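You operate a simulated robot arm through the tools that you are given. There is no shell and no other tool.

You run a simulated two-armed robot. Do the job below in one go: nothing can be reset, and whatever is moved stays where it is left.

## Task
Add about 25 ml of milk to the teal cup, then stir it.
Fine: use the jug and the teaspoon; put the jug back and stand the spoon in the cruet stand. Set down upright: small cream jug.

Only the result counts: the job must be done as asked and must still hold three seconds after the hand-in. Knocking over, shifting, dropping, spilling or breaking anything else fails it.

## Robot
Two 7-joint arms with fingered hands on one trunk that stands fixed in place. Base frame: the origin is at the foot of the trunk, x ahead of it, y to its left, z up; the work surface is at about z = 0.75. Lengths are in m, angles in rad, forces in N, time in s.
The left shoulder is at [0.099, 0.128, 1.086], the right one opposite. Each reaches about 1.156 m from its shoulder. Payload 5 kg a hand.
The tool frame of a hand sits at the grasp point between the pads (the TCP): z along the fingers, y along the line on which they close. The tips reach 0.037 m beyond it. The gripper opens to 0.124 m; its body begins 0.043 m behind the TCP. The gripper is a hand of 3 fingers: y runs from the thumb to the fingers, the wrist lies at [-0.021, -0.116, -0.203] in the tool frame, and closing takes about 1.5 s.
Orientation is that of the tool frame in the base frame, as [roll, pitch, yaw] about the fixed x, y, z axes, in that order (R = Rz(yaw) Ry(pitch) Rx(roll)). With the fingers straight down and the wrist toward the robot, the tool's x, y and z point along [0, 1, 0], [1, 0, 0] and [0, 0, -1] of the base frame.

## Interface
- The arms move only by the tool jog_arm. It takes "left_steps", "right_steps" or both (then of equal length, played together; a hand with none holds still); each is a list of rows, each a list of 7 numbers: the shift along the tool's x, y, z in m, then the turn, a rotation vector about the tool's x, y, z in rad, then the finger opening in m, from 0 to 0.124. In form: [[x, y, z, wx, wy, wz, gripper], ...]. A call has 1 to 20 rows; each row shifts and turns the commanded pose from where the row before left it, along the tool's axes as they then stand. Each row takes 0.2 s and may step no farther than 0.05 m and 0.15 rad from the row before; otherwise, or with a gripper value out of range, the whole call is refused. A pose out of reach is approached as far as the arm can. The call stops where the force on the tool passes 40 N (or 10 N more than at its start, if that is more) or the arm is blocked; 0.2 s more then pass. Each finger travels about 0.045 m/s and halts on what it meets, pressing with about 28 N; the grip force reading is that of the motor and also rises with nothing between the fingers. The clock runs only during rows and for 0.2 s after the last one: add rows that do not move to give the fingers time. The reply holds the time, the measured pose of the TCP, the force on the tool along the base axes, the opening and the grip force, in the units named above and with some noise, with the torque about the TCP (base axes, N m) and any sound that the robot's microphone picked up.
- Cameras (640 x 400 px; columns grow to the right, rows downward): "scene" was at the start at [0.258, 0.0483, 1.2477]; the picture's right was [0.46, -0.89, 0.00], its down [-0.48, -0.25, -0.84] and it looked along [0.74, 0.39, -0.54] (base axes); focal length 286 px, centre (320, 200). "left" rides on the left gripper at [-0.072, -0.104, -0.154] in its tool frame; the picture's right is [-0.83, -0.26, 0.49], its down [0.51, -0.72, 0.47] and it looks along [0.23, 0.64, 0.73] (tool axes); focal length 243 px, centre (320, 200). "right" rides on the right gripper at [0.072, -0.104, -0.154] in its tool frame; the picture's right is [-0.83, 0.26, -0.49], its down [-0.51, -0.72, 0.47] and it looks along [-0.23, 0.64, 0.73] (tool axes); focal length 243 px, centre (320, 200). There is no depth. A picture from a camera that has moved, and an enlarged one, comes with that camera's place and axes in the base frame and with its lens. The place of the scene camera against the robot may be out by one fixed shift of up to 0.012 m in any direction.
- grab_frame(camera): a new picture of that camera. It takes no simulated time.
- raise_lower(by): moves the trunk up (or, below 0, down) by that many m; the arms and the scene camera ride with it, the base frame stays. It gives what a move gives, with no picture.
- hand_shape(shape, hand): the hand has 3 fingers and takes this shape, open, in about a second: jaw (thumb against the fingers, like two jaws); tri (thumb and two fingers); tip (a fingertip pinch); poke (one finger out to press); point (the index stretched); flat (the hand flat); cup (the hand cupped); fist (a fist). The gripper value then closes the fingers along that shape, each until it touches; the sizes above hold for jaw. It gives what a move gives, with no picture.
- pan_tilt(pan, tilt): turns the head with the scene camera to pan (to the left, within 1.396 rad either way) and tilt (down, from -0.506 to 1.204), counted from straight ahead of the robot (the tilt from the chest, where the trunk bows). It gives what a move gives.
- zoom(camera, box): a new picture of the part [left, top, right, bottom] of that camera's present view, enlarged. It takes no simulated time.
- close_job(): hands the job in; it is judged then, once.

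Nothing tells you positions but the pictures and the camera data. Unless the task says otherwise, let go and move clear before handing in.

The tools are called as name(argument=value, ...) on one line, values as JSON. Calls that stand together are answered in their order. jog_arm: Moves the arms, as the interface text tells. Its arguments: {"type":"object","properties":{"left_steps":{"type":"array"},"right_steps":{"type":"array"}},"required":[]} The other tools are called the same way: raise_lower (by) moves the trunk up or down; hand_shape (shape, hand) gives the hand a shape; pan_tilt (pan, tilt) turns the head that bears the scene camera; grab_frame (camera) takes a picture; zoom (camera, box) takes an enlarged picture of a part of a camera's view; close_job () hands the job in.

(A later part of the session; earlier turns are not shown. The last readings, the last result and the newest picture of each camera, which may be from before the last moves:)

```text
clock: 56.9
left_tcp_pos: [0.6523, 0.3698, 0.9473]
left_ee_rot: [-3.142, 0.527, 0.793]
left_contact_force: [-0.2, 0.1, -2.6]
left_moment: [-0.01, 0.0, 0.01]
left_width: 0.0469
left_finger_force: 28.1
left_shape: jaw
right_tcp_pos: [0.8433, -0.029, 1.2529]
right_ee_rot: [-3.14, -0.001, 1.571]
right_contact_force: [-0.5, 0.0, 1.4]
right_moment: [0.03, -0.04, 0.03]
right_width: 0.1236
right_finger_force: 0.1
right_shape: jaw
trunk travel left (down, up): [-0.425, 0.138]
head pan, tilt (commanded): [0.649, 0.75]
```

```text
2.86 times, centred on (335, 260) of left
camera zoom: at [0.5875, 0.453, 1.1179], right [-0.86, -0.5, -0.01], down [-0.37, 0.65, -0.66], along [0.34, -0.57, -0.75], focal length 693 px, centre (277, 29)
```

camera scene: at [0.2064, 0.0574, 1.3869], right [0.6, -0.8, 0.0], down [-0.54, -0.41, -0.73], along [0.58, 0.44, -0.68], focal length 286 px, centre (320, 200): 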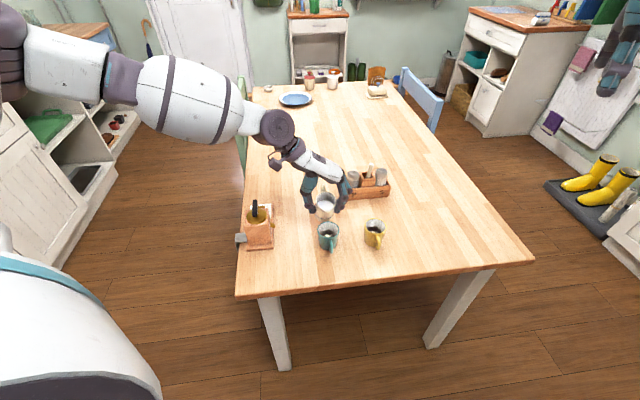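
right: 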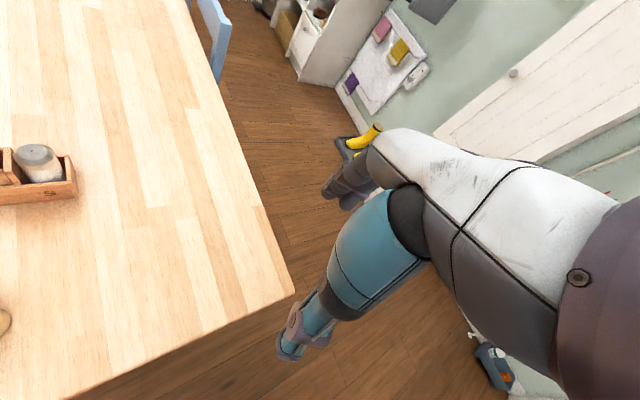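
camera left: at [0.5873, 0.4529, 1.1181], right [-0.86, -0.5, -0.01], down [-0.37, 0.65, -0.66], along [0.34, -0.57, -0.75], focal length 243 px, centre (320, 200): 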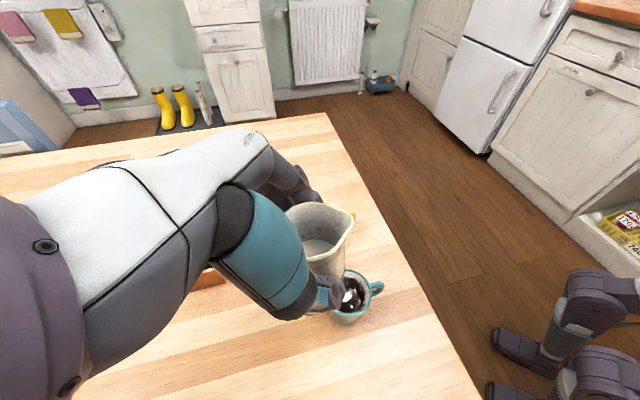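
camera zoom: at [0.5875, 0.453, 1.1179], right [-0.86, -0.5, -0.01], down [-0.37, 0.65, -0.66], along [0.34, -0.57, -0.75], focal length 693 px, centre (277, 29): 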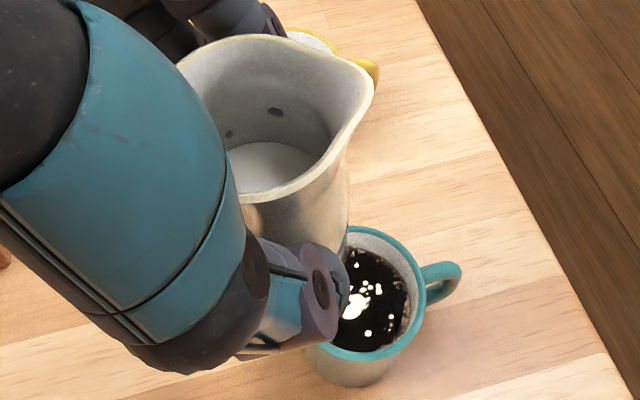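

The drops are gone and the jug's outside is clean. I'll take the same jug-interior zoom as before the pour to cross-check how much milk left the jug.

zoom(camera="left", box=[270, 190, 370, 290])

zoom(camera="scene", box=[314, 215, 344, 245])

```text
4.00 times, centred on (320, 240) of left
camera zoom: at [0.5875, 0.453, 1.1179], right [-0.86, -0.5, -0.01], down [-0.37, 0.65, -0.66], along [0.34, -0.57, -0.75], focal length 970 px, centre (320, 40)
```

zoom: 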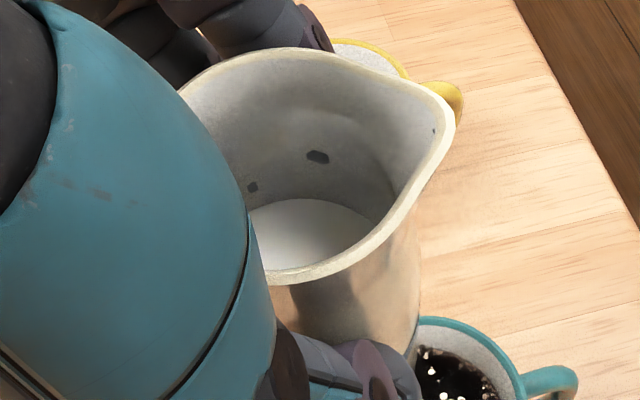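

```text
13.33 times, centred on (329, 230) of scene
camera zoom: at [0.2062, 0.0573, 1.3869], right [0.6, -0.8, 0.0], down [-0.54, -0.41, -0.73], along [0.58, 0.44, -0.68], focal length 3808 px, centre (200, -200)
```

zoom: 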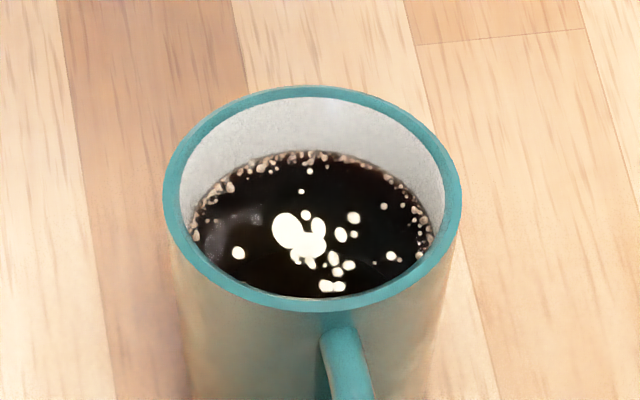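

The milk drop inside the jug (about 13 mm at ~24–25 mm radius) agrees with roughly 24–25 ml in the cup. I'll carry the jug back above its original spot, then lower it in stages.

jog_arm(left_steps=[[0.007, -0.00282, -0.00403, 0, 0, 0, 0.0], [0.01401, -0.00564, -0.00805, 0, 0, 0, 0.0], [0.01401, -0.00564, -0.00805, 0, 0, 0, 0.0], [0.01401, -0.00564, -0.00805, 0, 0, 0, 0.0], [0.01401, -0.00564, -0.00805, 0, 0, 0, 0.0], [0.01401, -0.00564, -0.00805, 0, 0, 0, 0.0], [0.01401, -0.00564, -0.00805, 0, 0, 0, 0.0], [0.01401, -0.00564, -0.00805, 0, 0, 0, 0.0], [0.007, -0.00282, -0.00403, 0, 0, 0, 0.0], [0, 0, 0, 0, 0, 0, 0.0], [0, 0, 0, 0, 0, 0, 0.0]])

zoom(camera="scene", box=[245, 130, 395, 265])

```text
clock: 59.3
left_tcp_pos: [0.7099, 0.4942, 0.9506]
left_ee_rot: [-3.141, 0.524, 0.794]
left_contact_force: [0.5, -0.3, -1.6]
left_moment: [0.04, 0.01, -0.01]
left_width: 0.0471
left_finger_force: 28.4
left_shape: jaw
right_tcp_pos: [0.842, -0.0293, 1.2526]
right_ee_rot: [3.141, -0.001, 1.57]
right_contact_force: [-0.3, -0.5, -0.4]
right_moment: [-0.02, -0.05, -0.01]
right_width: 0.1234
right_finger_force: 0.0
right_shape: jaw
trunk travel left (down, up): [-0.425, 0.138]
head pan, tilt (commanded): [0.649, 0.75]
```

```text
2.96 times, centred on (320, 198) of scene
camera zoom: at [0.2062, 0.0574, 1.3869], right [0.6, -0.8, 0.0], down [-0.54, -0.41, -0.73], along [0.58, 0.44, -0.68], focal length 846 px, centre (320, 207)
```

zoom: 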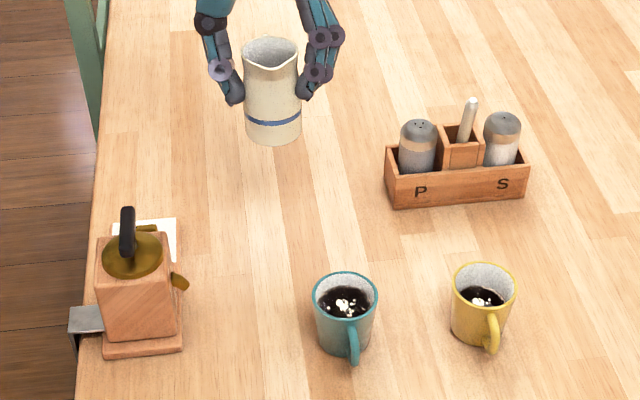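

No drips on the table along the way. I'll lower the jug to just above the table and then settle it gently.

jog_arm(left_steps=[[0.00498, 0, 0.00867, 0, 0, 0, 0.0], [0.00996, 0, 0.01734, 0, 0, 0, 0.0], [0.00996, 0, 0.01734, 0, 0, 0, 0.0], [0.00996, 0, 0.01734, 0, 0, 0, 0.0], [0.00996, 0, 0.01734, 0, 0, 0, 0.0], [0.00747, 0, 0.013, 0, 0, 0, 0.0], [0.00398, 0, 0.00694, 0, 0, 0, 0.0], [0, 0, 0, 0, 0, 0, 0.0], [0, 0, 0, 0, 0, 0, 0.0]])

zoom(camera="scene", box=[265, 150, 345, 225])

```text
clock: 61.3
left_tcp_pos: [0.7095, 0.4934, 0.8363]
left_ee_rot: [3.141, 0.526, 0.794]
left_contact_force: [-0.1, -0.2, -1.5]
left_moment: [0.05, -0.01, 0.06]
left_width: 0.0471
left_finger_force: 27.7
left_shape: jaw
right_tcp_pos: [0.8431, -0.0291, 1.2524]
right_ee_rot: [-3.14, 0.001, 1.573]
right_contact_force: [0.0, 0.6, -0.7]
right_moment: [0.04, -0.03, -0.01]
right_width: 0.1239
right_finger_force: 0.1
right_shape: jaw
trunk travel left (down, up): [-0.425, 0.138]
head pan, tilt (commanded): [0.649, 0.75]
```

```text
5.33 times, centred on (305, 188) of scene
camera zoom: at [0.2062, 0.0574, 1.3869], right [0.6, -0.8, 0.0], down [-0.54, -0.41, -0.73], along [0.58, 0.44, -0.68], focal length 1523 px, centre (400, 267)
```

zoom: 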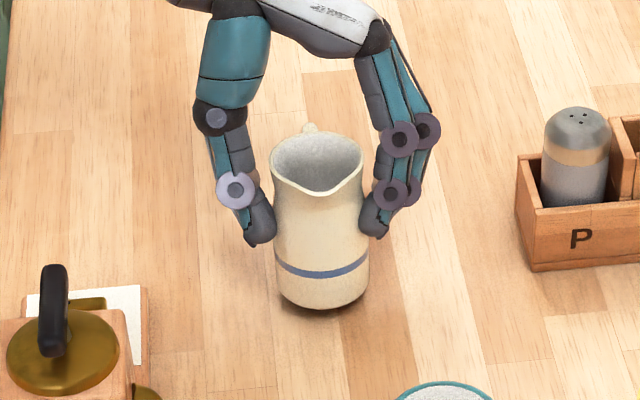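

The jug hovers about 1 cm above its old spot. I'll ease it down in millimetre steps, watching for contact.

jog_arm(left_steps=[[0.00199, 0, 0.00347, 0, 0, 0, 0.0], [0.00149, 0, 0.0026, 0, 0, 0, 0.0], [0.00075, 0, 0.0013, 0, 0, 0, 0.0], [0, 0, 0, 0, 0, 0, 0.0]])

jog_arm(left_steps=[[0.0005, 0, 0.00087, 0, 0, 0, 0.0], [0, 0, 0, 0, 0, 0, 0.0]])

jog_arm(left_steps=[[0.0005, 0, 0.00087, 0, 0, 0, 0.0], [0, 0, 0, 0, 0, 0, 0.0]])

zoom(camera="scene", box=[265, 150, 345, 225])

```text
clock: 62.3
left_tcp_pos: [0.7082, 0.4946, 0.8285]
left_ee_rot: [-3.14, 0.524, 0.795]
left_contact_force: [-0.3, -1.3, 1.1]
left_moment: [-0.01, 0.07, -0.01]
left_width: 0.047
left_finger_force: 28.1
left_shape: jaw
right_tcp_pos: [0.8422, -0.03, 1.2534]
right_ee_rot: [3.14, 0.002, 1.57]
right_contact_force: [-0.1, 0.1, 0.1]
right_moment: [0.0, 0.03, 0.03]
right_width: 0.1237
right_finger_force: 0.0
right_shape: jaw
trunk travel left (down, up): [-0.425, 0.138]
head pan, tilt (commanded): [0.649, 0.75]
```

```text
clock: 62.9
left_tcp_pos: [0.7082, 0.4952, 0.8264]
left_ee_rot: [-3.142, 0.524, 0.794]
left_contact_force: [-0.3, -1.6, 1.6]
left_moment: [-0.04, 0.04, -0.01]
left_width: 0.0469
left_finger_force: 28.1
left_shape: jaw
right_tcp_pos: [0.8425, -0.0292, 1.2524]
right_ee_rot: [3.14, -0.001, 1.571]
right_contact_force: [0.0, -0.1, 0.6]
right_moment: [-0.03, 0.01, 0.01]
right_width: 0.1235
right_finger_force: 0.2
right_shape: jaw
trunk travel left (down, up): [-0.425, 0.138]
head pan, tilt (commanded): [0.649, 0.75]
```

```text
clock: 63.5
left_tcp_pos: [0.7075, 0.4937, 0.8254]
left_ee_rot: [3.138, 0.523, 0.792]
left_contact_force: [-2.1, -1.7, 5.6]
left_moment: [-0.08, -0.01, -0.04]
left_width: 0.0471
left_finger_force: 27.6
left_shape: jaw
right_tcp_pos: [0.8418, -0.0302, 1.2531]
right_ee_rot: [3.139, 0.0, 1.57]
right_contact_force: [0.2, 0.1, 0.2]
right_moment: [-0.01, -0.01, -0.03]
right_width: 0.1235
right_finger_force: 0.2
right_shape: jaw
trunk travel left (down, up): [-0.425, 0.138]
head pan, tilt (commanded): [0.649, 0.75]
```

```text
5.33 times, centred on (305, 188) of scene
camera zoom: at [0.2052, 0.0566, 1.3871], right [0.6, -0.8, 0.0], down [-0.54, -0.41, -0.73], along [0.58, 0.44, -0.68], focal length 1523 px, centre (400, 267)
```

zoom: 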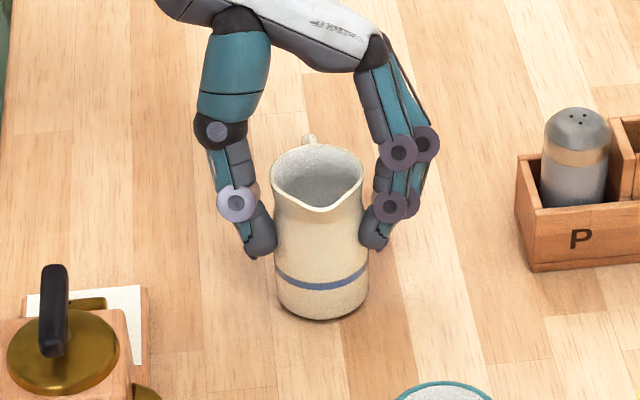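

The table is carrying the jug (contact force up to 5.6 N, jug upright). I'll relieve the push slightly and open the hand.

jog_arm(left_steps=[[-0.0005, 0, -0.00087, 0, 0, 0, 0.0], [0, 0, 0, 0, 0, 0, 0.0], [0, 0, 0, 0, 0, 0, 0.055], [0, 0, 0, 0, 0, 0, 0.065], [0, 0, 0, 0, 0, 0, 0.08], [0, 0, 0, 0, 0, 0, 0.1], [0, 0, 0, 0, 0, 0, 0.124], [0, 0, 0, 0, 0, 0, 0.124], [0, 0, 0, 0, 0, 0, 0.124], [0, 0, 0, 0, 0, 0, 0.124]])

zoom(camera="scene", box=[265, 150, 345, 225])

grab_frame(camera="left")

```text
clock: 65.7
left_tcp_pos: [0.708, 0.4941, 0.8257]
left_ee_rot: [-3.141, 0.525, 0.795]
left_contact_force: [0.4, 0.3, 0.0]
left_moment: [-0.04, 0.03, -0.03]
left_width: 0.1237
left_finger_force: 0.2
left_shape: jaw
right_tcp_pos: [0.8437, -0.0291, 1.2515]
right_ee_rot: [3.141, 0.001, 1.569]
right_contact_force: [0.2, 0.4, 0.3]
right_moment: [-0.02, 0.01, -0.02]
right_width: 0.1234
right_finger_force: 0.0
right_shape: jaw
trunk travel left (down, up): [-0.425, 0.138]
head pan, tilt (commanded): [0.649, 0.75]
```

```text
5.33 times, centred on (305, 188) of scene
camera zoom: at [0.206, 0.0572, 1.387], right [0.6, -0.8, 0.0], down [-0.54, -0.41, -0.73], along [0.58, 0.44, -0.68], focal length 1523 px, centre (400, 267)
```

zoom: 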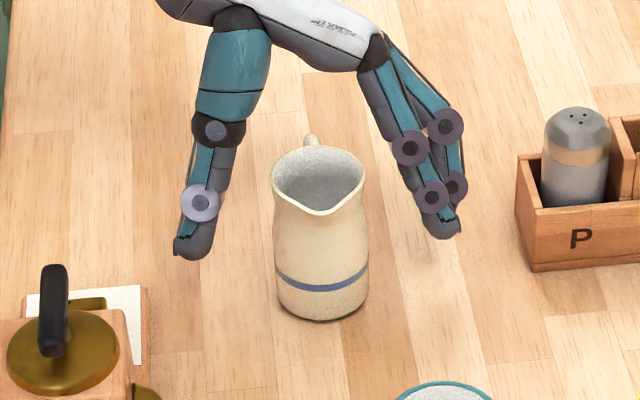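

```text
taken
camera left: at [0.6439, 0.5767, 0.9957], right [-0.86, -0.5, -0.01], down [-0.37, 0.65, -0.66], along [0.34, -0.57, -0.75], focal length 243 px, centre (320, 200)
```

left: 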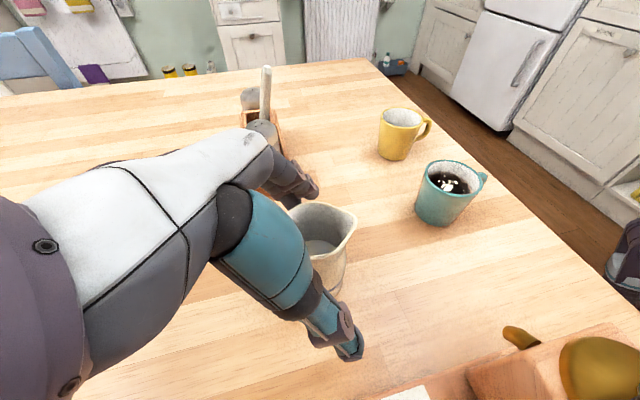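

The jug stands upright back on its spot. I'll back the left hand out along its approach line and park it where its camera can watch the stand and cup.

jog_arm(left_steps=[[0, 0, -0.0125, 0, 0, 0, 0.124], [0, 0, -0.025, 0, 0, 0, 0.124], [0, 0, -0.025, 0, 0, 0, 0.124], [0, 0, -0.025, 0, 0, 0, 0.124], [0, 0, -0.03, 0, 0, 0, 0.124], [0, 0, -0.0325, 0, 0, 0, 0.124], [0, 0, 0, 0, 0, 0, 0.124]])

zoom(camera="scene", box=[245, 110, 365, 225])

jog_arm(left_steps=[[-0.0202, -0.0259, -0.0236, 0, 0, 0, 0.124], [-0.0202, -0.0259, -0.0236, 0, 0, 0, 0.124], [-0.0202, -0.0259, -0.0236, 0, 0, 0, 0.124], [-0.0202, -0.0259, -0.0236, 0, 0, 0, 0.124], [-0.0202, -0.0259, -0.0236, 0, 0, 0, 0.124], [-0.0202, -0.0259, -0.0236, 0, 0, 0, 0.124], [-0.0202, -0.0259, -0.0236, 0, 0, 0, 0.124], [-0.0202, -0.0259, -0.0236, 0, 0, 0, 0.124], [0, 0, 0, -0.0645, 0, -0.1123, 0.124], [0, 0, 0, -0.0645, 0, -0.1123, 0.124], [0, 0, 0, -0.0645, 0, -0.1123, 0.124], [0, 0, 0, -0.0645, 0, -0.1123, 0.124], [0, 0, 0, -0.0645, 0, -0.1123, 0.124], [0, 0, 0, -0.0645, 0, -0.1123, 0.124], [0, 0, 0, 0, 0, 0, 0.124]])

grab_frame(camera="left")

grab_frame(camera="scene")

```text
clock: 67.3
left_tcp_pos: [0.7619, 0.5461, 0.9581]
left_ee_rot: [3.141, 0.526, 0.794]
left_contact_force: [0.5, 0.3, -0.1]
left_moment: [-0.06, -0.03, 0.0]
left_width: 0.1239
left_finger_force: 0.1
left_shape: jaw
right_tcp_pos: [0.843, -0.0285, 1.2514]
right_ee_rot: [3.141, -0.001, 1.57]
right_contact_force: [0.0, 0.2, -0.1]
right_moment: [0.01, 0.03, 0.03]
right_width: 0.1234
right_finger_force: 0.0
right_shape: jaw
trunk travel left (down, up): [-0.425, 0.138]
head pan, tilt (commanded): [0.649, 0.75]
```

```text
3.48 times, centred on (305, 168) of scene
camera zoom: at [0.2061, 0.0575, 1.3869], right [0.6, -0.8, 0.0], down [-0.54, -0.41, -0.73], along [0.58, 0.44, -0.68], focal length 993 px, centre (372, 313)
```

zoom: 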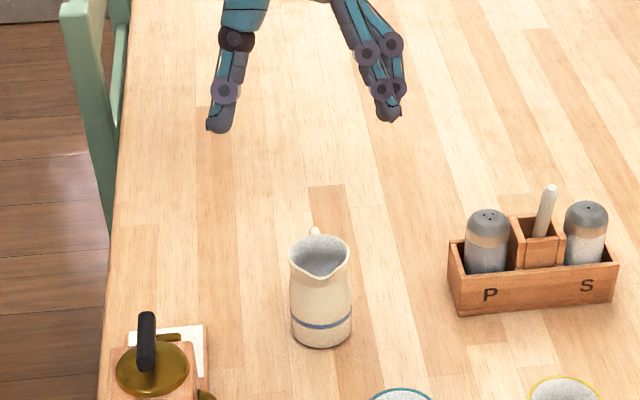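

```text
clock: 70.5
left_tcp_pos: [0.5826, 0.6604, 1.1987]
left_ee_rot: [-3.141, 0.527, 1.573]
left_contact_force: [0.4, 0.4, -0.4]
left_moment: [0.0, 0.03, -0.02]
left_width: 0.1239
left_finger_force: 0.1
left_shape: jaw
right_tcp_pos: [0.8441, -0.0293, 1.2515]
right_ee_rot: [3.141, 0.0, 1.57]
right_contact_force: [0.5, 0.4, 0.1]
right_moment: [0.01, 0.01, 0.02]
right_width: 0.1237
right_finger_force: 0.2
right_shape: jaw
trunk travel left (down, up): [-0.425, 0.138]
head pan, tilt (commanded): [0.649, 0.75]
```

```text
taken
camera left: at [0.4785, 0.6745, 1.368], right [-0.26, -0.97, -0.01], down [-0.72, 0.2, -0.66], along [0.64, -0.16, -0.75], focal length 243 px, centre (320, 200)
```

left: 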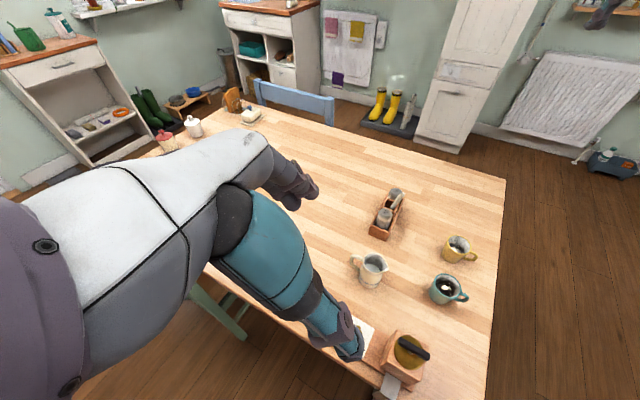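

```text
taken
camera scene: at [0.2065, 0.0578, 1.3868], right [0.6, -0.8, 0.0], down [-0.54, -0.41, -0.73], along [0.58, 0.44, -0.68], focal length 286 px, centre (320, 200)
```

scene: 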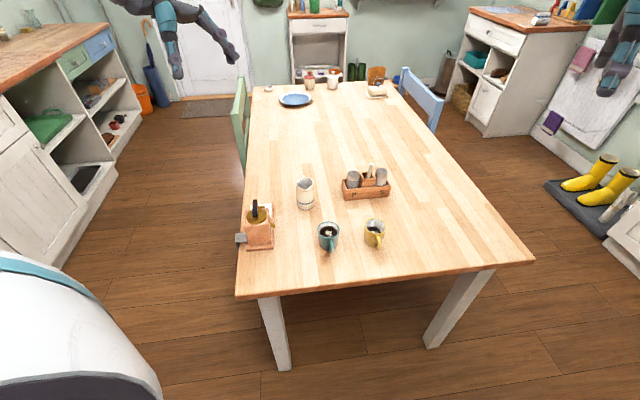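

The jug is back and the left hand is parked clear. Now I'll bring the right hand over, yawed 45° so its fingers close across the cruet stand's short axis, and look at the spoon.

jog_arm(right_steps=[[0, 0, 0, 0, 0, -0.131, 0.124], [0, 0, 0, 0, 0, -0.131, 0.124], [0, 0, 0, 0, 0, -0.131, 0.124], [0, 0, 0, 0, 0, -0.131, 0.124], [0, 0, 0, 0, 0, -0.131, 0.124], [0, 0, 0, 0, 0, -0.131, 0.124], [0.033, 0.0112, 0.019, 0, 0, 0, 0.124], [0.033, 0.0112, 0.019, 0, 0, 0, 0.124], [0.033, 0.0112, 0.019, 0, 0, 0, 0.124], [0.033, 0.0112, 0.019, 0, 0, 0, 0.124], [0.033, 0.0112, 0.019, 0, 0, 0, 0.124], [0.033, 0.0112, 0.019, 0, 0, 0, 0.124], [0.033, 0.0112, 0.019, 0, 0, 0, 0.124], [0.033, 0.0112, 0.019, 0, 0, 0, 0.124], [0, 0, 0, 0, 0, 0, 0.124], [0, 0, 0, 0, 0, 0, 0.124]])

grab_frame(camera="right")

grab_frame(camera="scene")

grab_frame(camera="left")

```text
clock: 73.9
left_tcp_pos: [0.5815, 0.6603, 1.1995]
left_ee_rot: [-3.14, 0.524, 1.571]
left_contact_force: [0.4, -0.5, -0.6]
left_moment: [0.02, -0.01, 0.03]
left_width: 0.1234
left_finger_force: 0.0
left_shape: jaw
right_tcp_pos: [0.7326, 0.2304, 1.1002]
right_ee_rot: [-3.141, 0.0, 2.291]
right_contact_force: [0.8, 0.2, 0.2]
right_moment: [0.0, 0.0, 0.01]
right_width: 0.1237
right_finger_force: 0.1
right_shape: jaw
right hand out of reach, approached as far as the arm can: row 6
trunk travel left (down, up): [-0.425, 0.138]
head pan, tilt (commanded): [0.649, 0.75]
```

```text
taken
camera right: at [0.6072, 0.2157, 1.2533], right [0.74, -0.45, 0.49], down [-0.21, -0.86, -0.47], along [0.64, 0.25, -0.73], focal length 243 px, centre (320, 200)
```

right: 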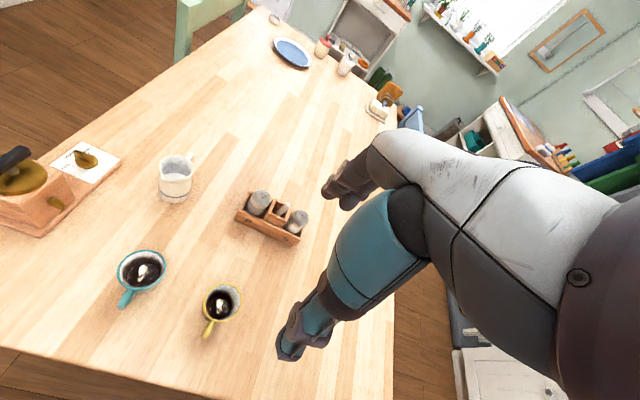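

```text
taken
camera scene: at [0.2058, 0.0573, 1.387], right [0.6, -0.8, 0.0], down [-0.54, -0.41, -0.73], along [0.58, 0.44, -0.68], focal length 286 px, centre (320, 200)
```

scene: 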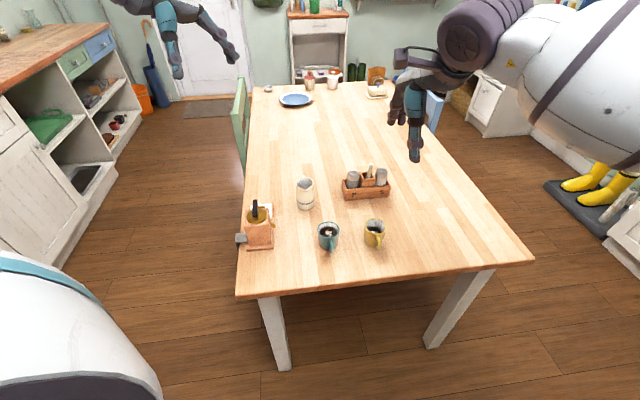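

```text
taken
camera left: at [0.4779, 0.6741, 1.3687], right [-0.26, -0.97, -0.01], down [-0.72, 0.2, -0.66], along [0.64, -0.17, -0.75], focal length 243 px, centre (320, 200)
```

left: 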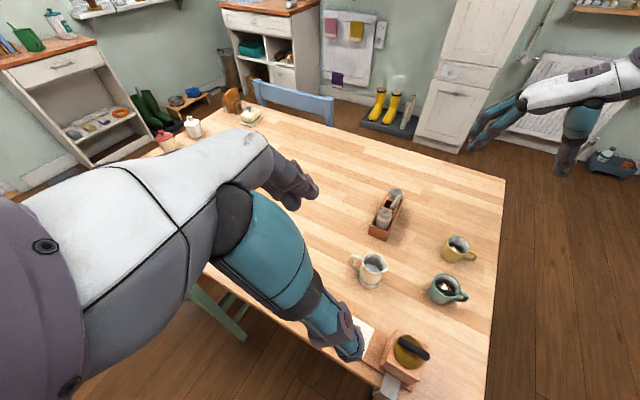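

The right hand is above the table with a good view of the stand and both cups. I'll zoom in on the spoon from the right and left cameras to triangulate it.

zoom(camera="right", box=[230, 180, 310, 250])

zoom(camera="left", box=[365, 180, 410, 245])

zoom(camera="scene", box=[335, 155, 400, 205])

zoom(camera="right", box=[110, 240, 180, 310])

```text
5.71 times, centred on (270, 215) of right
camera zoom: at [0.6072, 0.2157, 1.2533], right [0.74, -0.45, 0.49], down [-0.21, -0.86, -0.47], along [0.64, 0.25, -0.73], focal length 1386 px, centre (606, 114)
```

zoom: 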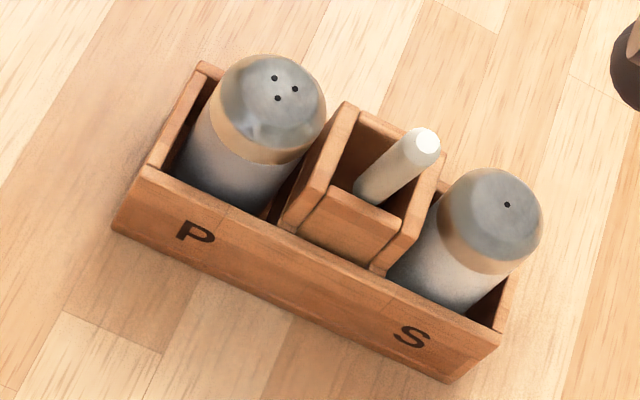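

```text
6.15 times, centred on (388, 212) of left
camera zoom: at [0.4779, 0.6741, 1.3687], right [-0.26, -0.97, -0.01], down [-0.72, 0.2, -0.66], along [0.64, -0.17, -0.75], focal length 1493 px, centre (-95, 123)
```

zoom: 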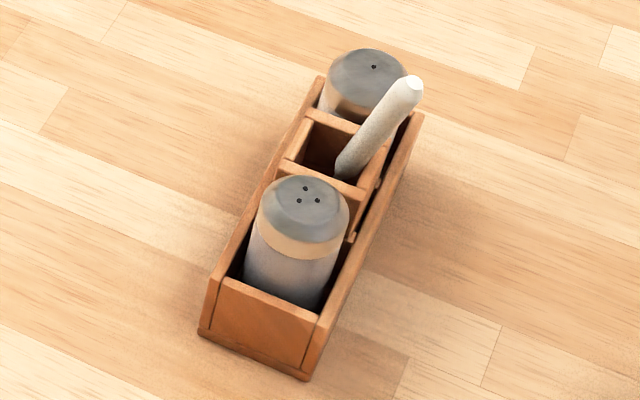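

```text
8.00 times, centred on (368, 180) of scene
camera zoom: at [0.2058, 0.0573, 1.387], right [0.6, -0.8, 0.0], down [-0.54, -0.41, -0.73], along [0.58, 0.44, -0.68], focal length 2285 px, centre (-60, 360)
```

zoom: 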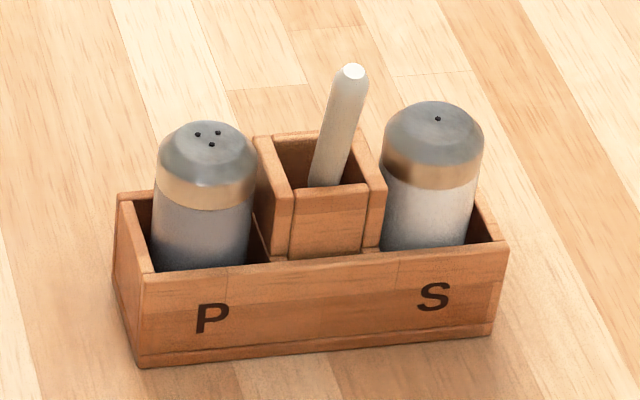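

```text
5.71 times, centred on (145, 275) of right
camera zoom: at [0.6072, 0.2157, 1.2533], right [0.74, -0.45, 0.49], down [-0.21, -0.86, -0.47], along [0.64, 0.25, -0.73], focal length 1386 px, centre (1320, -229)
```

zoom: 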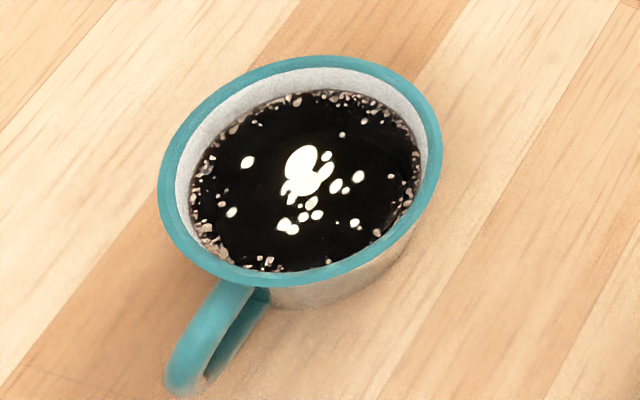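

Triangulation from the right and left cameras agrees to 2 mm: spoon top at (0.851, 0.348, 0.888), leaning about 13° toward the robot; shaker tops are near z 0.845. I'll move the right hand above the spoon and tilt it to match the lean.

jog_arm(right_steps=[[0.00177, 0.0251, 0.02353, 0, 0, 0, 0.124], [0.00177, 0.0251, 0.02353, 0, 0, 0, 0.124], [0.00177, 0.0251, 0.02353, 0, 0, 0, 0.124], [0.00177, 0.0251, 0.02353, 0, 0, 0, 0.124], [0.00177, 0.0251, 0.02353, 0, 0, 0, 0.124], [0.00177, 0.0251, 0.02353, 0, 0, 0, 0.124], [0, 0, 0, -0.11, 0, 0, 0.11], [0, 0, 0, -0.11, 0, 0, 0.1], [0, 0, 0, 0, 0, 0, 0.1], [0, 0, 0, 0, 0, 0, 0.1]])

grab_frame(camera="right")

grab_frame(camera="left")

grab_frame(camera="scene")

```text
clock: 76.1
left_tcp_pos: [0.5828, 0.6583, 1.1993]
left_ee_rot: [-3.14, 0.524, 1.571]
left_contact_force: [-0.1, 0.3, 0.1]
left_moment: [0.03, 0.03, -0.02]
left_width: 0.1237
left_finger_force: 0.0
left_shape: jaw
right_tcp_pos: [0.8417, 0.3345, 0.9611]
right_ee_rot: [2.921, 0.001, 2.291]
right_contact_force: [-1.0, -0.3, 0.1]
right_moment: [-0.01, -0.04, 0.02]
right_width: 0.1004
right_finger_force: 0.1
right_shape: jaw
trunk travel left (down, up): [-0.425, 0.138]
head pan, tilt (commanded): [0.649, 0.75]
```

```text
taken
camera right: at [0.6921, 0.2993, 1.0866], right [0.66, -0.53, 0.54], down [-0.12, -0.78, -0.62], along [0.74, 0.34, -0.57], focal length 243 px, centre (320, 200)
```

right: 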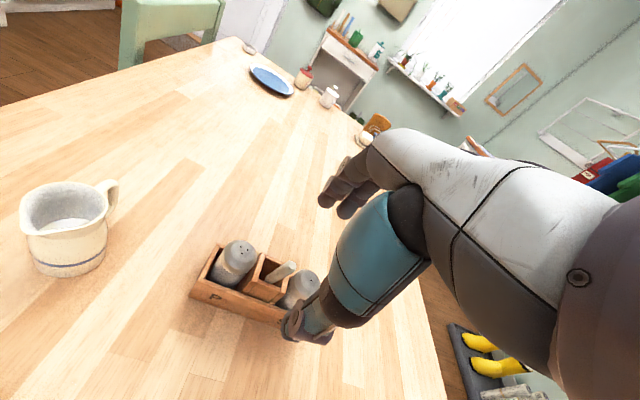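

```text
taken
camera left: at [0.478, 0.6731, 1.3691], right [-0.26, -0.97, -0.01], down [-0.72, 0.2, -0.66], along [0.64, -0.17, -0.75], focal length 243 px, centre (320, 200)
```

left: 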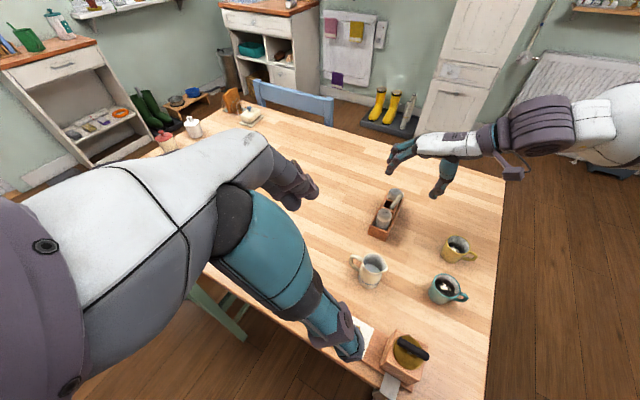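

```text
taken
camera scene: at [0.2058, 0.0564, 1.387], right [0.6, -0.8, 0.0], down [-0.54, -0.41, -0.73], along [0.58, 0.44, -0.68], focal length 286 px, centre (320, 200)
```

scene: 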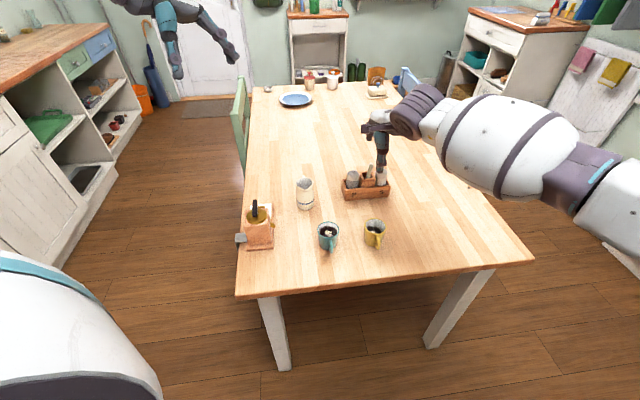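

The right hand is tilted to match the spoon and about 8 cm above it. I'll zoom in from the right and left cameras to fine-tune the alignment.

zoom(camera="right", box=[180, 220, 340, 350])

zoom(camera="left", box=[360, 120, 480, 250])

zoom(camera="scene", box=[335, 100, 435, 205])

```text
3.08 times, centred on (260, 285) of right
camera zoom: at [0.6921, 0.2993, 1.0866], right [0.66, -0.53, 0.54], down [-0.12, -0.78, -0.62], along [0.74, 0.34, -0.57], focal length 746 px, centre (505, -62)
```

zoom: 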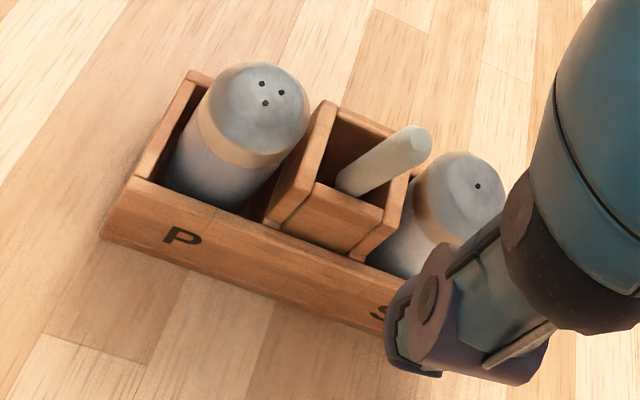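

```text
3.08 times, centred on (420, 185) of left
camera zoom: at [0.478, 0.6731, 1.3691], right [-0.26, -0.97, -0.01], down [-0.72, 0.2, -0.66], along [0.64, -0.17, -0.75], focal length 746 px, centre (12, 246)
```

zoom: 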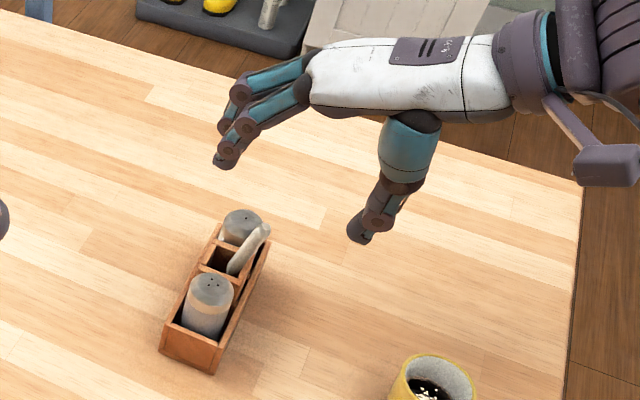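

```text
3.81 times, centred on (385, 152) of scene
camera zoom: at [0.2058, 0.0564, 1.387], right [0.6, -0.8, 0.0], down [-0.54, -0.41, -0.73], along [0.58, 0.44, -0.68], focal length 1088 px, centre (72, 381)
```

zoom: 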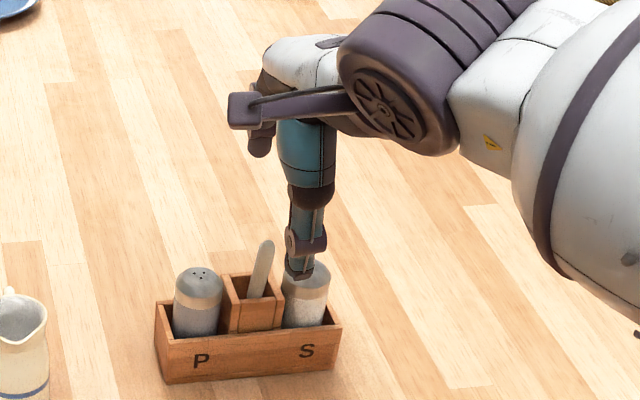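

Alignment checks out: I need +4 mm sideways and about 8 cm along the fingers. I'll descend most of the way first and check.

jog_arm(right_steps=[[0.0022, -0.0004, 0.015, 0, 0, 0, 0.1], [0.0022, -0.0004, 0.02, 0, 0, 0, 0.1], [0, 0, 0.02, 0, 0, 0, 0.1], [0, 0, 0, 0, 0, 0, 0.1], [0, 0, 0, 0, 0, 0, 0.1]])

grab_frame(camera="right")

zoom(camera="left", box=[360, 140, 450, 240])

zoom(camera="scene", box=[335, 120, 415, 205])

zoom(camera="right", box=[220, 220, 360, 350])

```text
clock: 77.3
left_tcp_pos: [0.5811, 0.66, 1.1982]
left_ee_rot: [-3.138, 0.525, 1.574]
left_contact_force: [0.4, -0.1, -0.2]
left_moment: [0.0, 0.02, -0.01]
left_width: 0.1239
left_finger_force: 0.1
left_shape: jaw
right_tcp_pos: [0.8481, 0.3469, 0.9065]
right_ee_rot: [2.922, -0.001, 2.291]
right_contact_force: [0.1, -0.5, -0.2]
right_moment: [0.0, 0.01, 0.02]
right_width: 0.1003
right_finger_force: 0.0
right_shape: jaw
trunk travel left (down, up): [-0.425, 0.138]
head pan, tilt (commanded): [0.649, 0.75]
```

```text
taken
camera right: at [0.6988, 0.3109, 1.0327], right [0.66, -0.53, 0.54], down [-0.12, -0.78, -0.62], along [0.74, 0.34, -0.57], focal length 243 px, centre (320, 200)
```

right: 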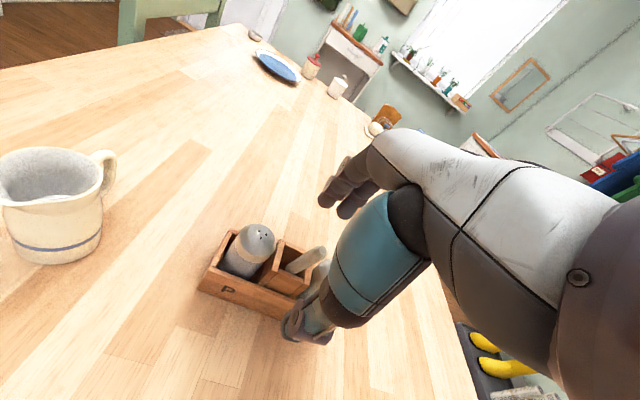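

```text
4.00 times, centred on (405, 190) of left
camera zoom: at [0.478, 0.6738, 1.3688], right [-0.26, -0.97, -0.01], down [-0.72, 0.2, -0.66], along [0.64, -0.17, -0.75], focal length 970 px, centre (-20, 240)
```

zoom: 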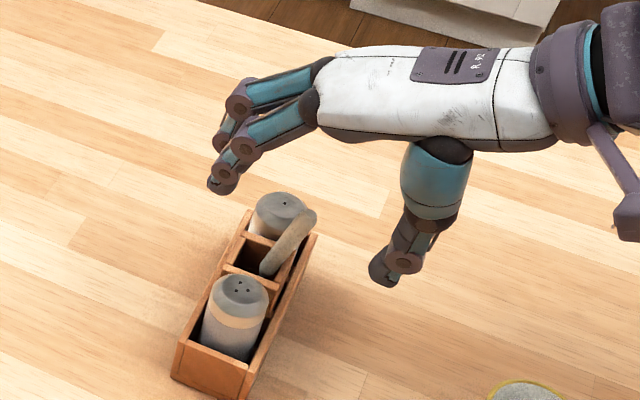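

```text
4.71 times, centred on (375, 162) of scene
camera zoom: at [0.2058, 0.0571, 1.387], right [0.6, -0.8, 0.0], down [-0.54, -0.41, -0.73], along [0.58, 0.44, -0.68], focal length 1344 px, centre (61, 376)
```

zoom: 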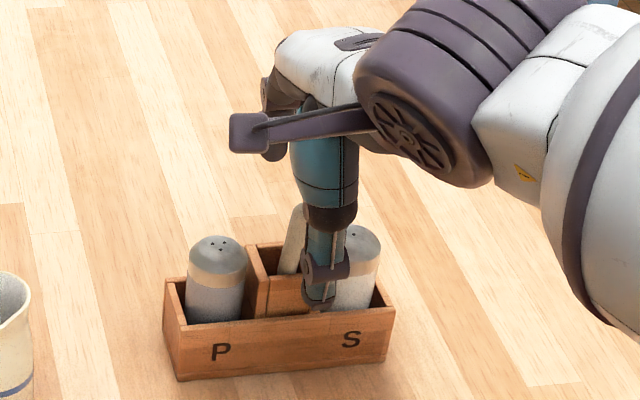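

```text
3.08 times, centred on (290, 285) of right
camera zoom: at [0.6988, 0.3109, 1.0327], right [0.66, -0.53, 0.54], down [-0.12, -0.78, -0.62], along [0.74, 0.34, -0.57], focal length 746 px, centre (412, -62)
```

zoom: 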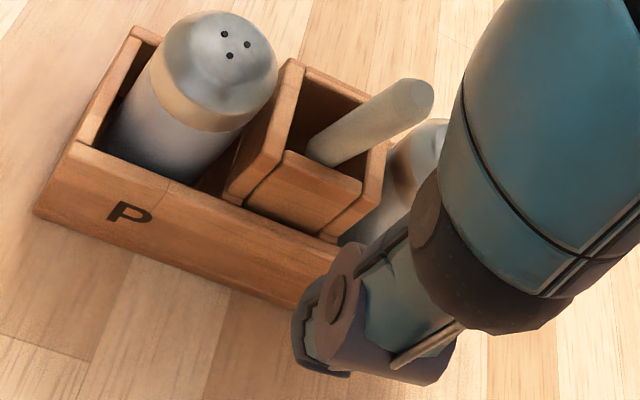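

In the hand's own frame the spoon top sits right on the grip centre-line, 23 mm ahead. I'll advance 27 mm and close the fingers.

jog_arm(right_steps=[[0, 0, 0.014, 0, 0, 0, 0.1], [0, 0, 0.013, 0, 0, 0, 0.1], [0, 0, 0, 0, 0, 0, 0.1], [0, 0, 0, 0, 0, 0, 0.1]])

zoom(camera="right", box=[220, 200, 360, 350])

zoom(camera="left", box=[360, 150, 450, 240])

```text
clock: 78.3
left_tcp_pos: [0.5836, 0.6605, 1.1981]
left_ee_rot: [-3.139, 0.523, 1.571]
left_contact_force: [-0.1, 0.1, -1.7]
left_moment: [0.01, 0.01, 0.03]
left_width: 0.124
left_finger_force: 0.0
left_shape: jaw
right_tcp_pos: [0.8529, 0.3503, 0.8797]
right_ee_rot: [2.922, 0.0, 2.291]
right_contact_force: [-0.4, -0.3, 0.1]
right_moment: [-0.04, 0.0, -0.01]
right_width: 0.1003
right_finger_force: 0.1
right_shape: jaw
trunk travel left (down, up): [-0.425, 0.138]
head pan, tilt (commanded): [0.649, 0.75]
```

```text
2.67 times, centred on (290, 275) of right
camera zoom: at [0.7031, 0.3158, 1.0064], right [0.66, -0.53, 0.54], down [-0.12, -0.78, -0.62], along [0.74, 0.34, -0.57], focal length 647 px, centre (400, 0)
```

zoom: 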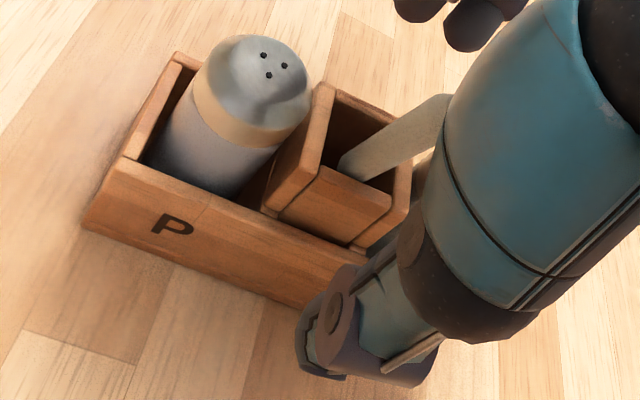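

```text
4.44 times, centred on (405, 195) of left
camera zoom: at [0.4782, 0.674, 1.3686], right [-0.26, -0.97, -0.01], down [-0.72, 0.2, -0.66], along [0.64, -0.17, -0.75], focal length 1078 px, centre (-58, 222)
```

zoom: 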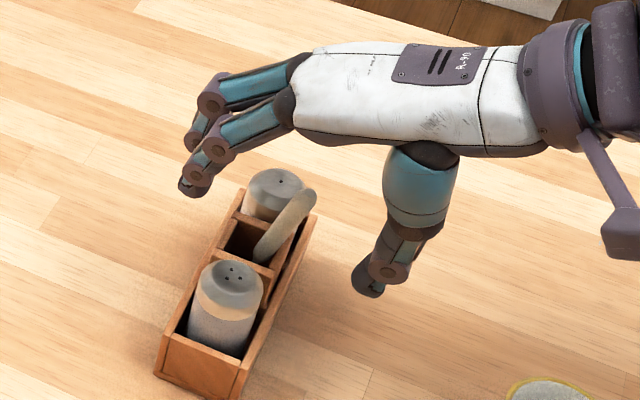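

The fingertips straddle the spoon symmetrically. Closing now.

jog_arm(right_steps=[[0, 0, 0, 0, 0, 0, 0.08], [0, 0, 0, 0, 0, 0, 0.06], [0, 0, 0, 0, 0, 0, 0.045], [0, 0, 0, 0, 0, 0, 0.03], [0, 0, 0, 0, 0, 0, 0.02], [0, 0, 0, 0, 0, 0, 0.01], [0, 0, 0, 0, 0, 0, 0.0], [0, 0, 0, 0, 0, 0, 0.0], [0, 0, 0, 0, 0, 0, 0.0], [0, 0, 0, 0, 0, 0, 0.0]])

zoom(camera="right", box=[220, 180, 380, 350])

zoom(camera="left", box=[360, 150, 450, 240])

zoom(camera="scene", box=[335, 120, 415, 205])

```text
clock: 80.5
left_tcp_pos: [0.5818, 0.6599, 1.1993]
left_ee_rot: [-3.139, 0.523, 1.573]
left_contact_force: [0.3, -0.1, -0.4]
left_moment: [0.0, -0.03, 0.01]
left_width: 0.1239
left_finger_force: 0.0
left_shape: jaw
right_tcp_pos: [0.8524, 0.3502, 0.8798]
right_ee_rot: [2.922, -0.001, 2.292]
right_contact_force: [0.1, -0.2, -0.5]
right_moment: [0.01, 0.02, -0.02]
right_width: 0.0002
right_finger_force: 28.2
right_shape: jaw
trunk travel left (down, up): [-0.425, 0.138]
head pan, tilt (commanded): [0.649, 0.75]
```

```text
2.35 times, centred on (300, 265) of right
camera zoom: at [0.703, 0.3157, 1.0064], right [0.66, -0.53, 0.54], down [-0.12, -0.78, -0.62], along [0.74, 0.34, -0.57], focal length 571 px, centre (367, 47)
```

zoom: 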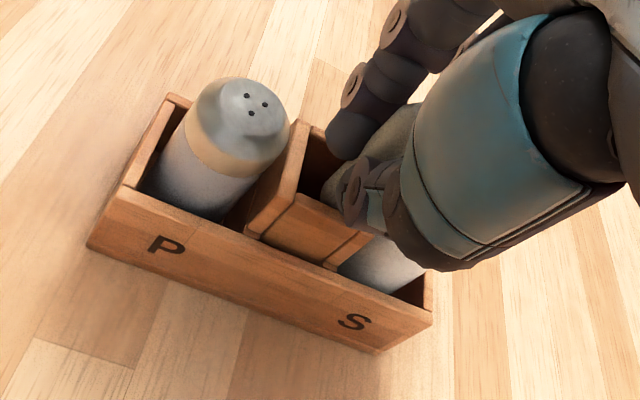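

```text
4.44 times, centred on (405, 195) of left
camera zoom: at [0.4782, 0.674, 1.3686], right [-0.26, -0.97, -0.01], down [-0.72, 0.2, -0.66], along [0.64, -0.17, -0.75], focal length 1078 px, centre (-58, 222)
```

zoom: 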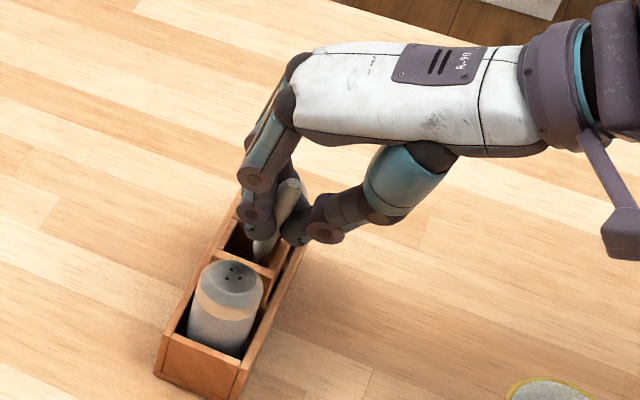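

```text
4.71 times, centred on (375, 162) of scene
camera zoom: at [0.206, 0.0572, 1.3869], right [0.6, -0.8, 0.0], down [-0.54, -0.41, -0.73], along [0.58, 0.44, -0.68], focal length 1344 px, centre (61, 376)
```

zoom: 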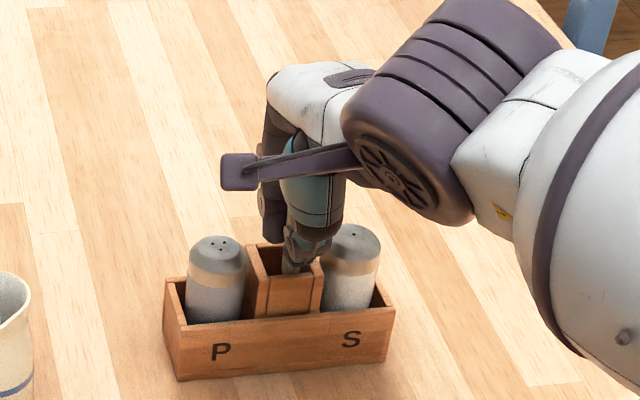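

The fingers have closed; the width reads ~0, so I want to verify the spoon is truly pinched. I'll zoom closer.

zoom(camera="left", box=[370, 175, 410, 215])

zoom(camera="right", box=[270, 200, 340, 290])

zoom(camera="scene", box=[350, 150, 395, 195])

```text
10.00 times, centred on (390, 195) of left
camera zoom: at [0.4782, 0.674, 1.3686], right [-0.26, -0.97, -0.01], down [-0.72, 0.2, -0.66], along [0.64, -0.17, -0.75], focal length 2426 px, centre (-380, 250)
```

zoom: 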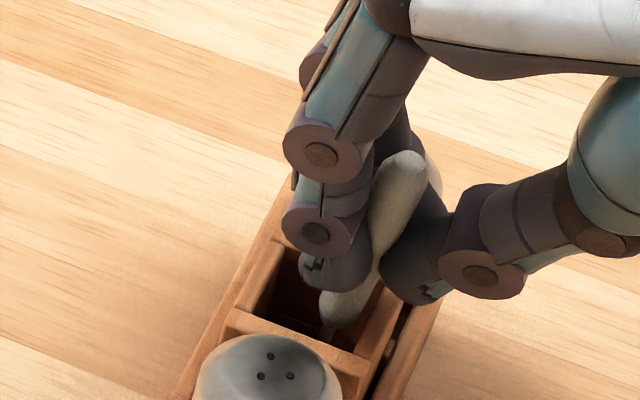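

```text
4.44 times, centred on (305, 245) of right
camera zoom: at [0.703, 0.3157, 1.0064], right [0.66, -0.53, 0.54], down [-0.12, -0.78, -0.62], along [0.74, 0.34, -0.57], focal length 1078 px, centre (387, 0)
```

zoom: 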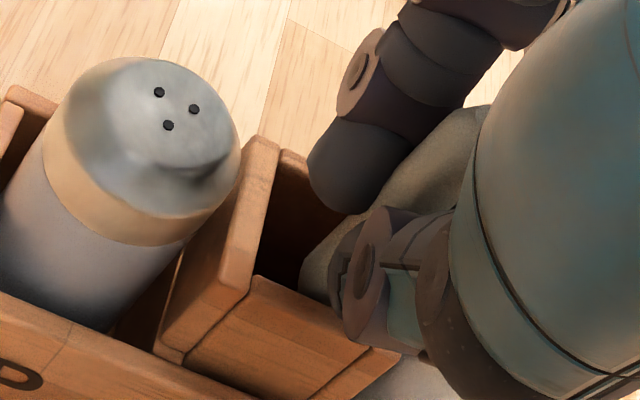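

```text
8.89 times, centred on (372, 172) of scene
camera zoom: at [0.206, 0.0572, 1.3869], right [0.6, -0.8, 0.0], down [-0.54, -0.41, -0.73], along [0.58, 0.44, -0.68], focal length 2539 px, centre (-147, 444)
```

zoom: 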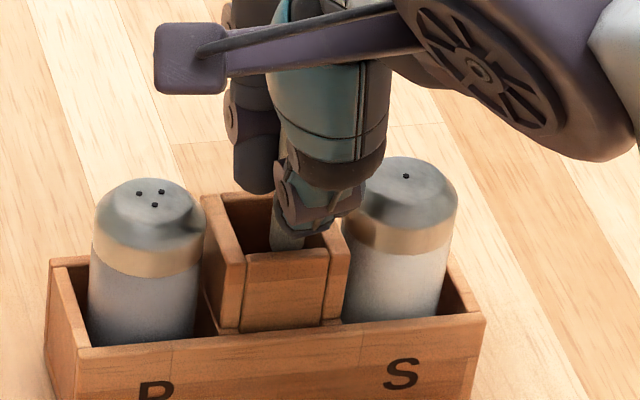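

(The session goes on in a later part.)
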